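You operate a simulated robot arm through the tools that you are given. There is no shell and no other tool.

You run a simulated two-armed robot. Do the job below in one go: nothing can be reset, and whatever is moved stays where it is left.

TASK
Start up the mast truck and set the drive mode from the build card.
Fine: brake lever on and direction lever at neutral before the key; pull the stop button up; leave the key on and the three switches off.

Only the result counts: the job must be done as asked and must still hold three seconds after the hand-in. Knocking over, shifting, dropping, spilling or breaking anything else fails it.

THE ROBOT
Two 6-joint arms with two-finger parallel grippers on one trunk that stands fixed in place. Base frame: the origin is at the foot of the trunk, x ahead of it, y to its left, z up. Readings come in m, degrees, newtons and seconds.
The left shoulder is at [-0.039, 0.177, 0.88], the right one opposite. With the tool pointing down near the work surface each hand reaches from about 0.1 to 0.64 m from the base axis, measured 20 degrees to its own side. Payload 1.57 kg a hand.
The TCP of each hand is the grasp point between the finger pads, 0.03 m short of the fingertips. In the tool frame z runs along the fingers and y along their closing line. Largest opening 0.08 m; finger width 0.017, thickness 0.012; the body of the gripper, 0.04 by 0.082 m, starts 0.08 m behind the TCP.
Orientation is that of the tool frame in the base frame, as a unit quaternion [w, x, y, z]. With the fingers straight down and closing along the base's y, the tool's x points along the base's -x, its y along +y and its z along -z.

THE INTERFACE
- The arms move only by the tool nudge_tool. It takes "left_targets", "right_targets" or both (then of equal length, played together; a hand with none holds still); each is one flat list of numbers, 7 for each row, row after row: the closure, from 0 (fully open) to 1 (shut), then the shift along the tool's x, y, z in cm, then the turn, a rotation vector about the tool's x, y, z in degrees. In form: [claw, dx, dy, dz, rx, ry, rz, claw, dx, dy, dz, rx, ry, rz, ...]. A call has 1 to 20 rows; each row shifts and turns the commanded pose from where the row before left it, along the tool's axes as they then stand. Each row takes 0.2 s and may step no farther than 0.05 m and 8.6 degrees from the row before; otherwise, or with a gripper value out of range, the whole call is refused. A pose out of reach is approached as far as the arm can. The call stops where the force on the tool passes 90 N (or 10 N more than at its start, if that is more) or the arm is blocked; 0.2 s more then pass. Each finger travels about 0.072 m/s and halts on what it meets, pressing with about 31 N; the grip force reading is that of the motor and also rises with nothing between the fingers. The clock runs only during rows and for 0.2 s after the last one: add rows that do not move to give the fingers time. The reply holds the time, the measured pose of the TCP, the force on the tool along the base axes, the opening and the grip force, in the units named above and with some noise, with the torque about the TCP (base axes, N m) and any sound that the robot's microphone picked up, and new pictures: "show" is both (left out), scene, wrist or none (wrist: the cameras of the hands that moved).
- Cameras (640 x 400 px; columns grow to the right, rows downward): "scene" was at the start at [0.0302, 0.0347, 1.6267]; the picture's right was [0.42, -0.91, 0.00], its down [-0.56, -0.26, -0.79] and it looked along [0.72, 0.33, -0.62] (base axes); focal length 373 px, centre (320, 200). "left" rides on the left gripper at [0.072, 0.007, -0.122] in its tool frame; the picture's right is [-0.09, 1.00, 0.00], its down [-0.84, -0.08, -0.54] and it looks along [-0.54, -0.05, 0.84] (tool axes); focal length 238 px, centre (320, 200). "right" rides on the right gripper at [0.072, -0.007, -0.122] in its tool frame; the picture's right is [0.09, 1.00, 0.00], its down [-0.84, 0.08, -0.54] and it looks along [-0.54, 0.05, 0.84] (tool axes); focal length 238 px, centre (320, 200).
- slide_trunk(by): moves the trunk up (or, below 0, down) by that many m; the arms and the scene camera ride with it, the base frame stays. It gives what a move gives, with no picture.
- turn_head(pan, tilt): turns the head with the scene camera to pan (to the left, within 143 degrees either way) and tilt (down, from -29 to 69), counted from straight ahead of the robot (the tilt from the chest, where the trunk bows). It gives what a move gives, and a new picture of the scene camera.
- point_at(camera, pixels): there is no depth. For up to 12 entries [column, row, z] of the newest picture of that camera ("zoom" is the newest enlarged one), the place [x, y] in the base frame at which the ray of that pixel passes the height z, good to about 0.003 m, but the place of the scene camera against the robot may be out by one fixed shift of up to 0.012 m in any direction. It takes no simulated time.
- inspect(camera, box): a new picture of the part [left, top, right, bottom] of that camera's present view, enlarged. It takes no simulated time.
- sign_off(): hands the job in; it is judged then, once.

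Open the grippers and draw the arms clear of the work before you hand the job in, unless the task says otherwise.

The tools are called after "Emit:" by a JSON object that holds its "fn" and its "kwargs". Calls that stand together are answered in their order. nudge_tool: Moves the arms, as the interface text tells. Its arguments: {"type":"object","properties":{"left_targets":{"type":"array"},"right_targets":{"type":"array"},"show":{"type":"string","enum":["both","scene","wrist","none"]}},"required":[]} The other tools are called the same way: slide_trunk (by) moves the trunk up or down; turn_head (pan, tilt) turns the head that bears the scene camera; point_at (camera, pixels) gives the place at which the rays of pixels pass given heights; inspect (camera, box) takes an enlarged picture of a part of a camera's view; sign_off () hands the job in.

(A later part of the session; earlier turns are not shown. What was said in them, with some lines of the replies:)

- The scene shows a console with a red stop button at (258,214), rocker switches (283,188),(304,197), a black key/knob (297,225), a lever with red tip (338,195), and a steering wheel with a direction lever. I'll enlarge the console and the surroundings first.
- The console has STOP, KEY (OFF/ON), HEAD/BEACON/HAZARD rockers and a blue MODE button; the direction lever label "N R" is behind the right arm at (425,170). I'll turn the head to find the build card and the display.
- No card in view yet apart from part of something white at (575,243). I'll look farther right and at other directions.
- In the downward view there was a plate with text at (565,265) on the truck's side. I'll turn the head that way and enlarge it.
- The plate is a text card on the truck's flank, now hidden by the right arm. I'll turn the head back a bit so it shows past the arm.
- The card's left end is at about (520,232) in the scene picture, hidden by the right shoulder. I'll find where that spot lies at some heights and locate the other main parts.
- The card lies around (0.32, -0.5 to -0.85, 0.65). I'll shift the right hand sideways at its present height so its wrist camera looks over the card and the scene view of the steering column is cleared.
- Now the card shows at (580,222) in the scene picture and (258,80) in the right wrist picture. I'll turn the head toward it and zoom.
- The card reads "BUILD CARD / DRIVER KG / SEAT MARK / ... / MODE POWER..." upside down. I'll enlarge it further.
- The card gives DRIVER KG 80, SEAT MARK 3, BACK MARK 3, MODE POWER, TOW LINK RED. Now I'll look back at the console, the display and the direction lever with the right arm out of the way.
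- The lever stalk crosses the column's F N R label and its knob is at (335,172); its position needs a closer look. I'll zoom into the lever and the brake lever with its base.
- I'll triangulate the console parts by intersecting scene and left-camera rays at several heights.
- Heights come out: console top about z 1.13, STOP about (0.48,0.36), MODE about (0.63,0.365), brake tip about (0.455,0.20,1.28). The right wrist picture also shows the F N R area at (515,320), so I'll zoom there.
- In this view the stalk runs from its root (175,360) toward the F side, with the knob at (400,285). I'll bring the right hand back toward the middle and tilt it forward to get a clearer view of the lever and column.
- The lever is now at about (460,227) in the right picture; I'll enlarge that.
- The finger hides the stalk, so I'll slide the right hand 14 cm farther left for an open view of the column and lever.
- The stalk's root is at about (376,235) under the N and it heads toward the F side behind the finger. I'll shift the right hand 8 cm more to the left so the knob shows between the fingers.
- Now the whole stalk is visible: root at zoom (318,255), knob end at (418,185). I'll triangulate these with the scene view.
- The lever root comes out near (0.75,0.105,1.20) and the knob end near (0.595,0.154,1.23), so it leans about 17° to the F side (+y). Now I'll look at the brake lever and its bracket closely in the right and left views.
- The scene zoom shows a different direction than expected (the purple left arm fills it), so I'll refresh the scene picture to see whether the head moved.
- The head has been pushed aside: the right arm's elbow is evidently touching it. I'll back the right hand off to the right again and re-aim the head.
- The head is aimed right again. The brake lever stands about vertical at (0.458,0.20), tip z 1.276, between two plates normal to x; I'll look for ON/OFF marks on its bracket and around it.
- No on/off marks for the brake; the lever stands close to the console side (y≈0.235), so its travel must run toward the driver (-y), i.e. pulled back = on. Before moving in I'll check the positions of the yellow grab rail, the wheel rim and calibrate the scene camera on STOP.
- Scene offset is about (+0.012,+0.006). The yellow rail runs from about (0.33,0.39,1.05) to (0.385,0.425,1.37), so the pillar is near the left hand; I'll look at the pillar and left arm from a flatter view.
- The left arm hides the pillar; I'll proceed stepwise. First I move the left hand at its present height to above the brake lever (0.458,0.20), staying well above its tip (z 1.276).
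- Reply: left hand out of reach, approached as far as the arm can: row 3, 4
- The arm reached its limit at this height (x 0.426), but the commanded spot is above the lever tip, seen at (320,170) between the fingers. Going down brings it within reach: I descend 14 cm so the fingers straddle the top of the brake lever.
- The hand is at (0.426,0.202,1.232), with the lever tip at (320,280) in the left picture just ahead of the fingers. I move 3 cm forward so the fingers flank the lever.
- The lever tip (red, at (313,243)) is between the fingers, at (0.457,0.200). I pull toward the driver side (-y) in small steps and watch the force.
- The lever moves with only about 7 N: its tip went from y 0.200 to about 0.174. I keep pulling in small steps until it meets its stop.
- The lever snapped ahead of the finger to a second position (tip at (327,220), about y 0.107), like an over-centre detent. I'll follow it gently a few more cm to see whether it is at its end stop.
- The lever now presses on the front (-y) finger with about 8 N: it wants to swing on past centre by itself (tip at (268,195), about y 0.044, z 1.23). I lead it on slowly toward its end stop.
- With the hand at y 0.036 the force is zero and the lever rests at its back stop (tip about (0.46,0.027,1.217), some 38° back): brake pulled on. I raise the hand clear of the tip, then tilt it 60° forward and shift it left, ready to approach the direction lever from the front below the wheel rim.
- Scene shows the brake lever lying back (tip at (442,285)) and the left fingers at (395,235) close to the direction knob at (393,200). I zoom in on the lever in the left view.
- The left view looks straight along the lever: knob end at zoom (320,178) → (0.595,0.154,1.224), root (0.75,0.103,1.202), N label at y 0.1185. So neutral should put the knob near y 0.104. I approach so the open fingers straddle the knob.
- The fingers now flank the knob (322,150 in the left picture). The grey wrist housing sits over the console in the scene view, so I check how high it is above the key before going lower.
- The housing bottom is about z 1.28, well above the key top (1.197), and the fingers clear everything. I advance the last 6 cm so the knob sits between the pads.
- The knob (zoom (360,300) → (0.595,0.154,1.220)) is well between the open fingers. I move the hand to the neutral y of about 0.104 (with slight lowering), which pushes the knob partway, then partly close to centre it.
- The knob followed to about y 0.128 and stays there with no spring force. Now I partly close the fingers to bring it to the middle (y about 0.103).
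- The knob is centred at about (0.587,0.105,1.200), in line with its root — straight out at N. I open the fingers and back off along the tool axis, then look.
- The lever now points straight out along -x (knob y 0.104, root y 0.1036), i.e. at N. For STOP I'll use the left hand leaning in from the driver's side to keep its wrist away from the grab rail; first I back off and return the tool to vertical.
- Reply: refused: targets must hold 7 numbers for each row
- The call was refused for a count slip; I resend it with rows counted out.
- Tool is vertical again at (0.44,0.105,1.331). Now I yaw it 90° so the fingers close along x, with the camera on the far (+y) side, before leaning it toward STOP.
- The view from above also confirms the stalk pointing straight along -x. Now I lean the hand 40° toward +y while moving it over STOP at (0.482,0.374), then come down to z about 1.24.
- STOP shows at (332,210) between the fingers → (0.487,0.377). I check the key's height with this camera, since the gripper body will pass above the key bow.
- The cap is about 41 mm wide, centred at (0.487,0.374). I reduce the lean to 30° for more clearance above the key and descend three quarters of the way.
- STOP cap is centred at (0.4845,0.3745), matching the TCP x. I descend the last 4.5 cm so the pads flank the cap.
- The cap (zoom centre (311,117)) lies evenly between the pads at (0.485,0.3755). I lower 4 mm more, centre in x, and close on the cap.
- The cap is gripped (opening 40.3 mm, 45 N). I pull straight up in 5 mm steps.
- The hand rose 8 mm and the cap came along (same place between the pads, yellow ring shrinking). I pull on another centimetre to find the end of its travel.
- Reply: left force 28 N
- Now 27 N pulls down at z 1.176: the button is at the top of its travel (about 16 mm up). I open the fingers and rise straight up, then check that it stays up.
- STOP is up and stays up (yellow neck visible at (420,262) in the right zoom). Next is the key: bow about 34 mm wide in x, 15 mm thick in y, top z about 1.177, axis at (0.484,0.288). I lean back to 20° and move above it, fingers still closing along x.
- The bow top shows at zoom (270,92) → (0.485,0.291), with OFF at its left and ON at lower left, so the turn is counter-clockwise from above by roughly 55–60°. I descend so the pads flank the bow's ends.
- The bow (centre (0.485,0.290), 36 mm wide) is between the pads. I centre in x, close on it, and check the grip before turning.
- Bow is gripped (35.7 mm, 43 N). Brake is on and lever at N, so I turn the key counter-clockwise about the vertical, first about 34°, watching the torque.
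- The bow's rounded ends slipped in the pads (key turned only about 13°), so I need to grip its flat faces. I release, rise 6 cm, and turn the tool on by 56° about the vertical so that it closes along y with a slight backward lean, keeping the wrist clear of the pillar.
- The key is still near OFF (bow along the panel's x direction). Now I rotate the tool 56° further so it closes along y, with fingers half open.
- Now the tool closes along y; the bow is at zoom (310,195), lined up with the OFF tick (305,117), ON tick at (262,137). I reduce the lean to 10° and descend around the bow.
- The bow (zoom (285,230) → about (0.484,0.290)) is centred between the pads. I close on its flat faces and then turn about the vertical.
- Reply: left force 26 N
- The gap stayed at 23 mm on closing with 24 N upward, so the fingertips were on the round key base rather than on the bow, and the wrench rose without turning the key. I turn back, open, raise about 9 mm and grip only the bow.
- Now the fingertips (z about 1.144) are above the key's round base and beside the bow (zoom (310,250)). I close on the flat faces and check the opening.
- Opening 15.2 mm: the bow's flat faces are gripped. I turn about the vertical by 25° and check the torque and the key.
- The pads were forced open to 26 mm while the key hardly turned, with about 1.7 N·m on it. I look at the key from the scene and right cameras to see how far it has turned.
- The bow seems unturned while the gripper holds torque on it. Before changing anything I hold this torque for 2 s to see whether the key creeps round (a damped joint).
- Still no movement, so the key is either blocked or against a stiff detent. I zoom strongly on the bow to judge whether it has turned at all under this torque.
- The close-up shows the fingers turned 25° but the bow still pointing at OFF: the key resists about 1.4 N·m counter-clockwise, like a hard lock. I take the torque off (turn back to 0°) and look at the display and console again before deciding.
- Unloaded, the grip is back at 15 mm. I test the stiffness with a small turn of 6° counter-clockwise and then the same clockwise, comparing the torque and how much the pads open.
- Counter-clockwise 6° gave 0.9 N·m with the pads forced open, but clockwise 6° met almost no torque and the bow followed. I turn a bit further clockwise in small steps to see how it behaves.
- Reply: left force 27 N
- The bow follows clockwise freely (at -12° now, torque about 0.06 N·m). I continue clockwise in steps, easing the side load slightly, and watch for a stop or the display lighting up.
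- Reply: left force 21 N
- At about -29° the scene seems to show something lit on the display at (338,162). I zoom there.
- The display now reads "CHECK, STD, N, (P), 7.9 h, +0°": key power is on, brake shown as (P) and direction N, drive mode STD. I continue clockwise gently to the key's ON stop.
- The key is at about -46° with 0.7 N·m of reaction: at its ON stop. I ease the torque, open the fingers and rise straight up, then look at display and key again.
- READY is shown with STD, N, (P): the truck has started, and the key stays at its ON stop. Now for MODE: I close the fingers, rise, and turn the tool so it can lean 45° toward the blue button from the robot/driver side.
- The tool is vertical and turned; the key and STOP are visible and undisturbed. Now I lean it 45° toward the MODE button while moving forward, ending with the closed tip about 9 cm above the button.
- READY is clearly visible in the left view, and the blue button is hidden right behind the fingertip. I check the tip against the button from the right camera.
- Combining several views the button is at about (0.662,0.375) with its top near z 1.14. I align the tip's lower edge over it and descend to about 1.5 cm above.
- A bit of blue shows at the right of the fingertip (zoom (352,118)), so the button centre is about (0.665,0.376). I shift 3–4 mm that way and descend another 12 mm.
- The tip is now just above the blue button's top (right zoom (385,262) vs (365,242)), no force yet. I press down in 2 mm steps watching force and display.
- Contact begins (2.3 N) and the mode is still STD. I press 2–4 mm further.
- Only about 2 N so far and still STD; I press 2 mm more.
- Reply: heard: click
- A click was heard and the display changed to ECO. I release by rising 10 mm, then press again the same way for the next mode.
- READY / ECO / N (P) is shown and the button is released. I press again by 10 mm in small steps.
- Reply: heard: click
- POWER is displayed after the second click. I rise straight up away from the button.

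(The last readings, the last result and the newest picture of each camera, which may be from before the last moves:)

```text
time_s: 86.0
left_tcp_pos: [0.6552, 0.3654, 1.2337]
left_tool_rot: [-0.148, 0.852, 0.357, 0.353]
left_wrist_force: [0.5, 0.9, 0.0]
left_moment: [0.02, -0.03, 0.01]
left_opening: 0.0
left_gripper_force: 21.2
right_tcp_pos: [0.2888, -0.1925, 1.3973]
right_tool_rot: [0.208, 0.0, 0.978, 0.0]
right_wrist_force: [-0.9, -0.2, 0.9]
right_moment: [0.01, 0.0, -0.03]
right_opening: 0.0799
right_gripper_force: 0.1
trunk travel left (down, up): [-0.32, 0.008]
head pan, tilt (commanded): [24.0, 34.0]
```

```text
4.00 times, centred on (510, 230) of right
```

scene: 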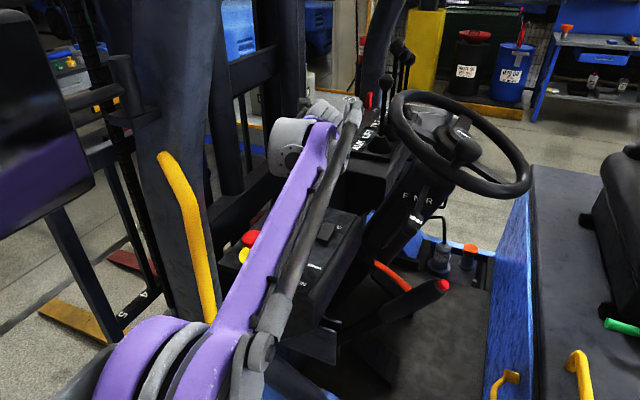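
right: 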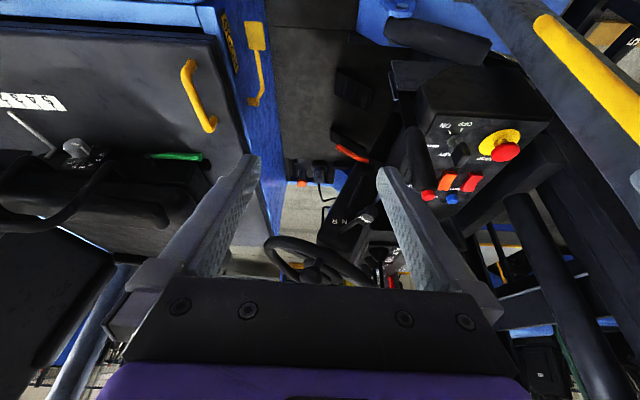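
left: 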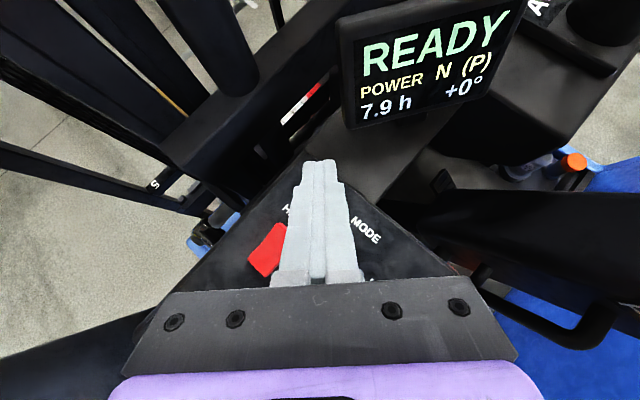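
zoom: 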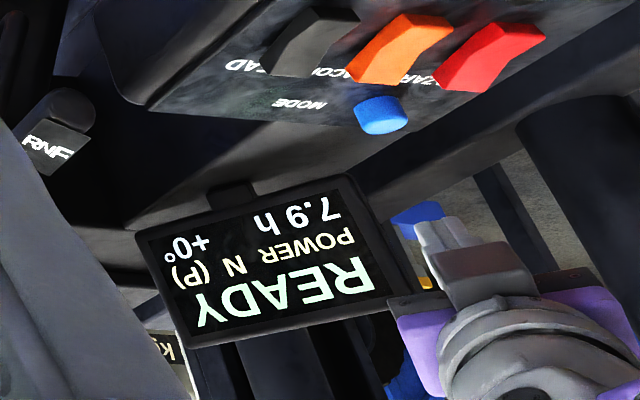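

READY, POWER, N, (P) are all shown. Now I retreat the left hand: up, then back along its lean direction over the console to about (0.45,0.16,1.28).

Emit:
{"fn": "nudge_tool", "kwargs": {"left_targets": [1, 3.2, 0, -3.2, 0, 0, 0, 1, -2.9, 0, -2.9, 0, 0, 0, 1, -2.9, 0, -2.9, 0, 0, 0, 1, -2.9, 0, -2.9, 0, 0, 0, 1, -2.9, 0, -2.9, 0, 0, 0, 1, -2.9, 0, -2.9, 0, 0, 0, 1, -2.9, 0, -2.9, 0, 0, 0, 1, -2.9, 0, -2.9, 0, 0, 0, 1, 0, 0, 0, 0, 0, 0], "show": "both"}}

```text
time_s: 88.0
left_tcp_pos: [0.4531, 0.1618, 1.2819]
left_tool_rot: [-0.149, 0.851, 0.358, 0.354]
left_wrist_force: [0.5, -0.3, 0.1]
left_moment: [0.03, -0.04, -0.01]
left_opening: 0.0
left_gripper_force: 21.1
right_tcp_pos: [0.2878, -0.1923, 1.3979]
right_tool_rot: [0.208, 0.0, 0.978, 0.001]
right_wrist_force: [0.6, 0.1, -0.1]
right_moment: [-0.04, 0.05, -0.01]
right_opening: 0.08
right_gripper_force: 0.1
trunk travel left (down, up): [-0.32, 0.008]
head pan, tilt (commanded): [24.0, 34.0]
```

scene: 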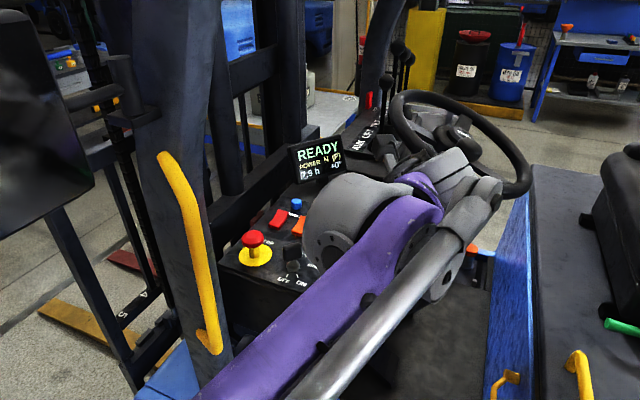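
left: 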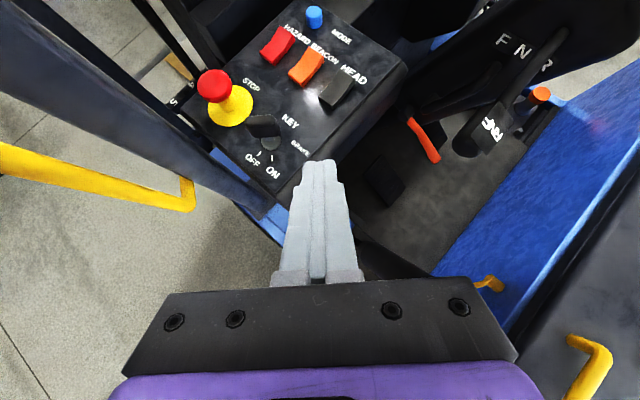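

The view is clear now; scene display reads READY / POWER. I zoom on the console and direction lever to check the switches and key.

Emit:
{"fn": "inspect", "kwargs": {"camera": "left", "box": [180, 0, 420, 200]}}

Emit:
{"fn": "inspect", "kwargs": {"camera": "scene", "box": [230, 130, 370, 300]}}

Emit:
{"fn": "inspect", "kwargs": {"camera": "left", "box": [430, 10, 610, 170]}}

```text
2.00 times, centred on (300, 100) of left
```

zoom: 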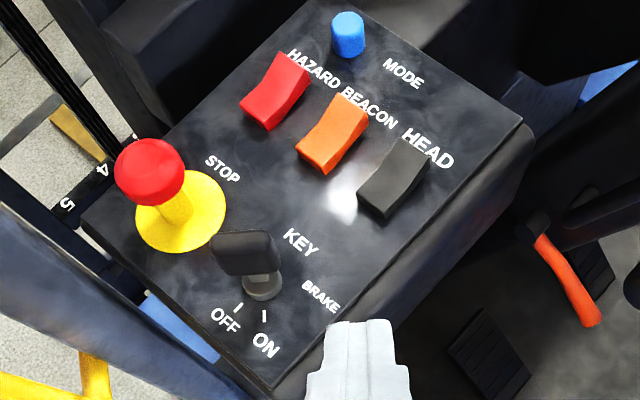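

```text
2.35 times, centred on (300, 215) of scene
```

zoom: 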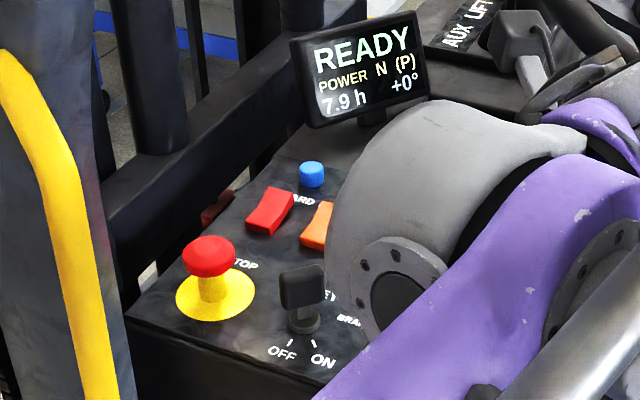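

```text
2.50 times, centred on (520, 90) of left
```

zoom: 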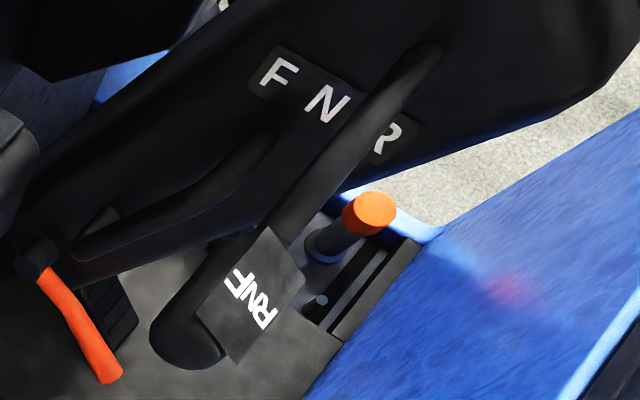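

Everything looks right: STOP up, key on, rockers unchanged, lever at N, display READY/POWER/N/(P). I set the left tool upright and withdraw it toward the robot, opening the fingers.

Emit:
{"fn": "nudge_tool", "kwargs": {"left_targets": [1, 0, 0, 0, 0, -7.5, 0, 1, 0, 0, 0, 0, -7.5, 0, 1, 0, 0, 0, 0, -7.5, 0, 1, 0, 0, 0, 0, -7.5, 0, 1, 0, 0, 0, 0, -7.5, 0, 1, 0, 0, 0, 0, -7.5, 0, 1, -0.97, -3.26, -1.5, 0, 0, 0, 1, -0.97, -3.26, -1.5, 0, 0, 0, 0.6, -0.97, -3.26, -2, 0, 0, 0, 0.3, -0.97, -3.26, -2, 0, 0, 0, 0, -0.97, -3.26, -2, 0, 0, 0, 0, 0, 0, 0, 0, 0, 0], "show": "both"}}

```text
time_s: 90.6
left_tcp_pos: [0.3022, 0.2392, 1.3703]
left_tool_rot: [0.0, 0.922, 0.387, 0.001]
left_wrist_force: [-0.5, 0.0, 0.7]
left_moment: [-0.01, 0.05, -0.03]
left_opening: 0.0799
left_gripper_force: 0.0
right_tcp_pos: [0.2876, -0.1926, 1.3982]
right_tool_rot: [0.207, 0.0, 0.978, 0.0]
right_wrist_force: [-0.4, -0.2, -0.5]
right_moment: [-0.01, 0.02, 0.0]
right_opening: 0.0798
right_gripper_force: 0.1
trunk travel left (down, up): [-0.32, 0.008]
head pan, tilt (commanded): [24.0, 34.0]
```

scene: 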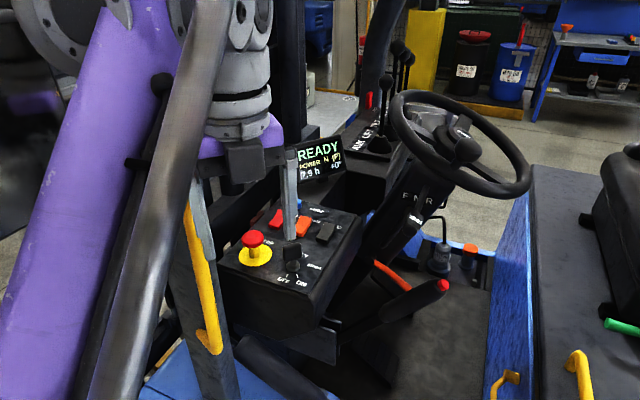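
left: 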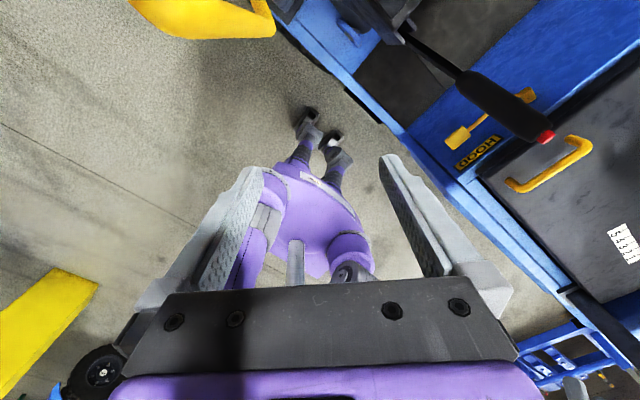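

The left hand is clear. For certainty I re-read the build card: I move the right hand back to the right along its earlier path and zoom on the card.

Emit:
{"fn": "nudge_tool", "kwargs": {"right_targets": [0, 0, -5, 0, 0, 8, 0, 0, 0, -5, 0, 0, 8, 0, 0, 0, -5, 0, 0, 8, 0, 0, 0, -5, 0, 0, 0, 0, 0, 0, -4, 0, 0, 0, 0, 0, 3, 0, 0, 0, 0, 0, 0, 3, 0, 0, 0, 0, 0, 0, 0, 0, 0, 0, 0, 0], "show": "wrist"}}

Emit:
{"fn": "turn_head", "kwargs": {"pan": -22, "tilt": 60}}

```text
time_s: 92.4
left_tcp_pos: [0.3024, 0.2398, 1.37]
left_tool_rot: [-0.001, 0.922, 0.387, 0.001]
left_wrist_force: [0.9, 0.1, -0.7]
left_moment: [0.02, 0.0, -0.04]
left_opening: 0.0801
left_gripper_force: 0.0
right_tcp_pos: [0.2278, -0.433, 1.3964]
right_tool_rot: [0.0, 0.0, 1.0, 0.0]
right_wrist_force: [0.5, -0.4, 0.2]
right_moment: [-0.02, -0.01, 0.03]
right_opening: 0.08
right_gripper_force: 0.2
trunk travel left (down, up): [-0.32, 0.008]
head pan, tilt (commanded): [24.0, 34.0]
```

right: 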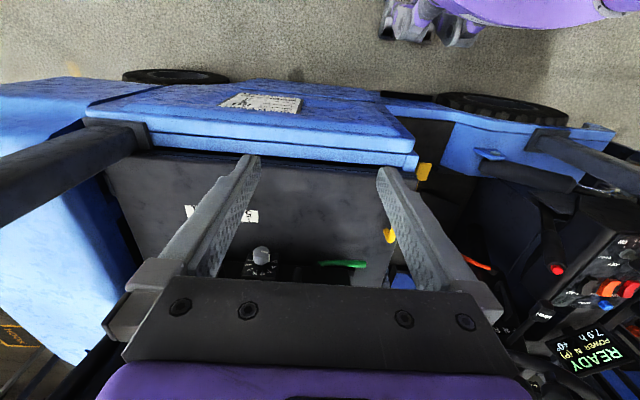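

```text
time_s: 93.5
left_tcp_pos: [0.3021, 0.2394, 1.3702]
left_tool_rot: [-0.001, 0.922, 0.388, 0.0]
left_wrist_force: [0.0, -0.3, -0.5]
left_moment: [-0.03, -0.01, 0.02]
left_opening: 0.0799
left_gripper_force: 0.0
right_tcp_pos: [0.2264, -0.4321, 1.3956]
right_tool_rot: [0.0, 0.0, 1.0, 0.0]
right_wrist_force: [0.3, -0.1, 0.5]
right_moment: [-0.01, -0.05, 0.01]
right_opening: 0.0803
right_gripper_force: 0.1
trunk travel left (down, up): [-0.32, 0.008]
head pan, tilt (commanded): [-22.0, 60.0]
```

scene: 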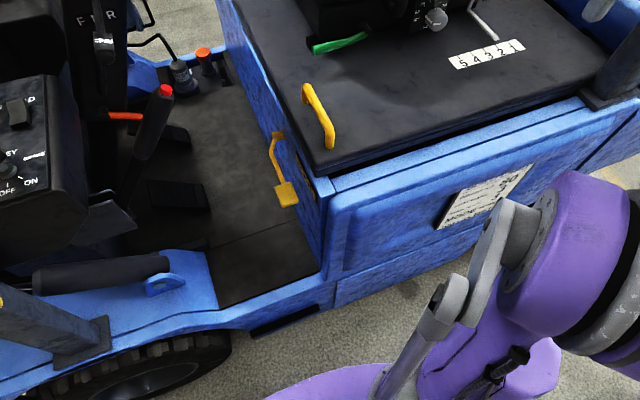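

The card is at (265,102) in the right picture and (485,200) in the scene; I zoom on both.

Emit:
{"fn": "inspect", "kwargs": {"camera": "scene", "box": [430, 155, 540, 235]}}

Emit:
{"fn": "inspect", "kwargs": {"camera": "right", "box": [215, 85, 310, 120]}}

Emit:
{"fn": "inspect", "kwargs": {"camera": "scene", "box": [80, 0, 220, 240]}}

```text
5.00 times, centred on (485, 195) of scene
```

zoom: 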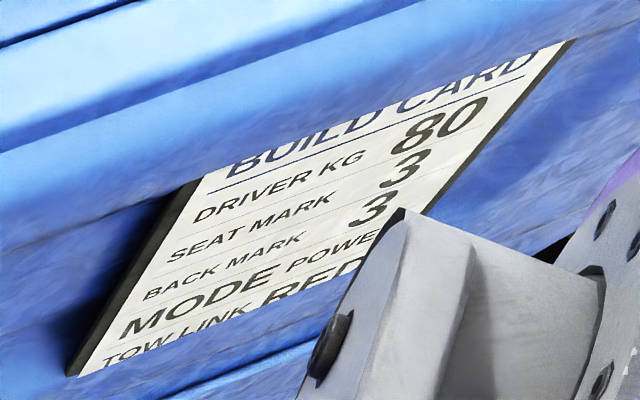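

```text
6.74 times, centred on (262, 102) of right
```

zoom: 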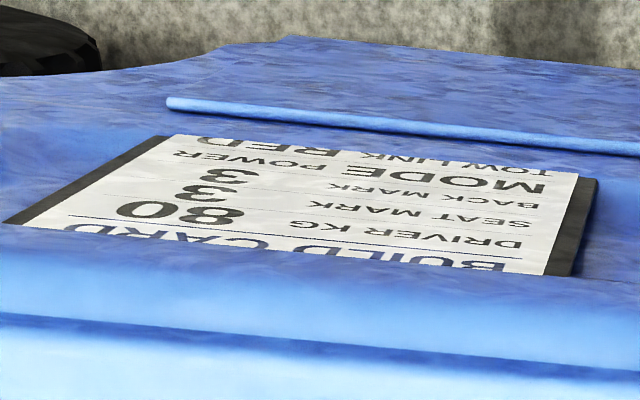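

```text
1.67 times, centred on (150, 120) of scene
```

zoom: 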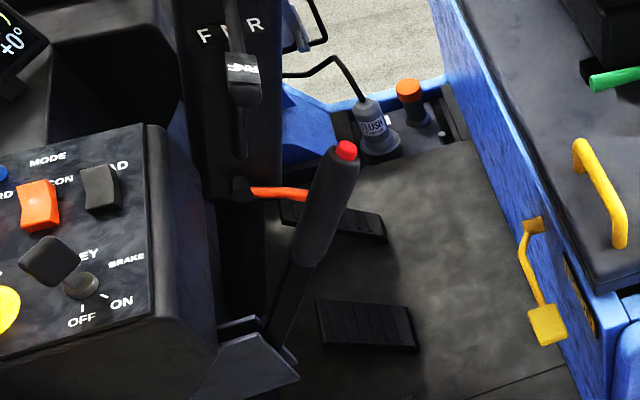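

The card confirms MODE POWER. I take one last look at the display and console before handing in.

Emit:
{"fn": "turn_head", "kwargs": {"pan": 20, "tilt": 36}}

Emit:
{"fn": "inspect", "kwargs": {"camera": "scene", "box": [230, 110, 450, 300]}}

```text
time_s: 94.6
left_tcp_pos: [0.3018, 0.2392, 1.3695]
left_tool_rot: [-0.001, 0.922, 0.388, 0.0]
left_wrist_force: [-0.6, -0.5, -0.3]
left_moment: [-0.05, -0.03, -0.04]
left_opening: 0.08
left_gripper_force: 0.1
right_tcp_pos: [0.2254, -0.4332, 1.3959]
right_tool_rot: [0.0, 0.0, 1.0, 0.0]
right_wrist_force: [0.3, 1.2, 0.6]
right_moment: [-0.01, -0.03, -0.01]
right_opening: 0.08
right_gripper_force: 0.1
trunk travel left (down, up): [-0.32, 0.008]
head pan, tilt (commanded): [20.0, 36.0]
```

scene: 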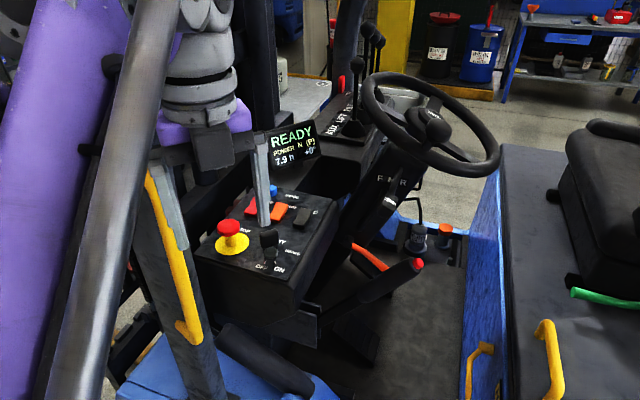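

```text
2.11 times, centred on (340, 205) of scene
```

zoom: 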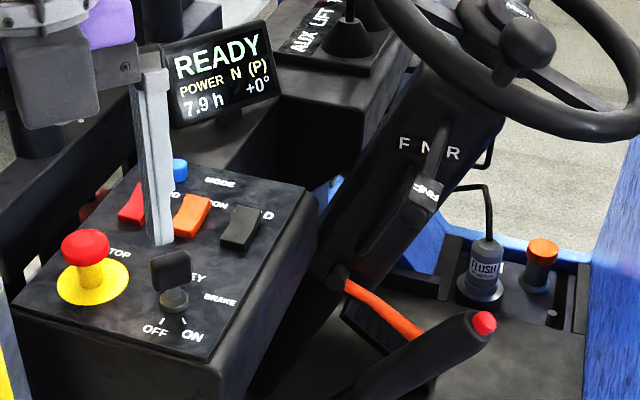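

The display reads READY, POWER, N, (P). STOP is up, the key is on, the three rockers are off, the brake lever is pulled on, the direction lever is at N, both grippers are open and both arms are clear. I hand the job in.

Emit:
{"fn": "sign_off", "kwargs": {}}

```text
The job is handed in.
```

The mast truck is started and set to POWER, the mode given on the build card. At hand-in the display read READY, POWER, N, (P).

- **Before the key:** I pulled the brake lever back to on, set the direction lever to neutral and pulled the stop button up. Only then did I turn the key.
- **Brake position:** The brake lever has no on/off marks, so I took the pulled-back position as on. The display's (P) then confirmed it.
- **Key:** It would not turn toward the printed ON mark; forced that way it held firm at about 1.7 N·m. It turned freely the other way, and the display lit and reached READY. I left it at that stop, so the bow does not line up with the ON mark.
- **Mode:** Two presses of the MODE button took it from STD through ECO to POWER.
- **Switches:** I did not touch the HEAD, BEACON and HAZARD switches. All three sit the same way and looked off throughout.
- **Contact:** Early on, the right arm briefly pushed the robot's own head aside; I moved the arm away and re-aimed the head. I saw nothing else knocked or moved.

Both grippers are open and both arms are drawn clear of the console.
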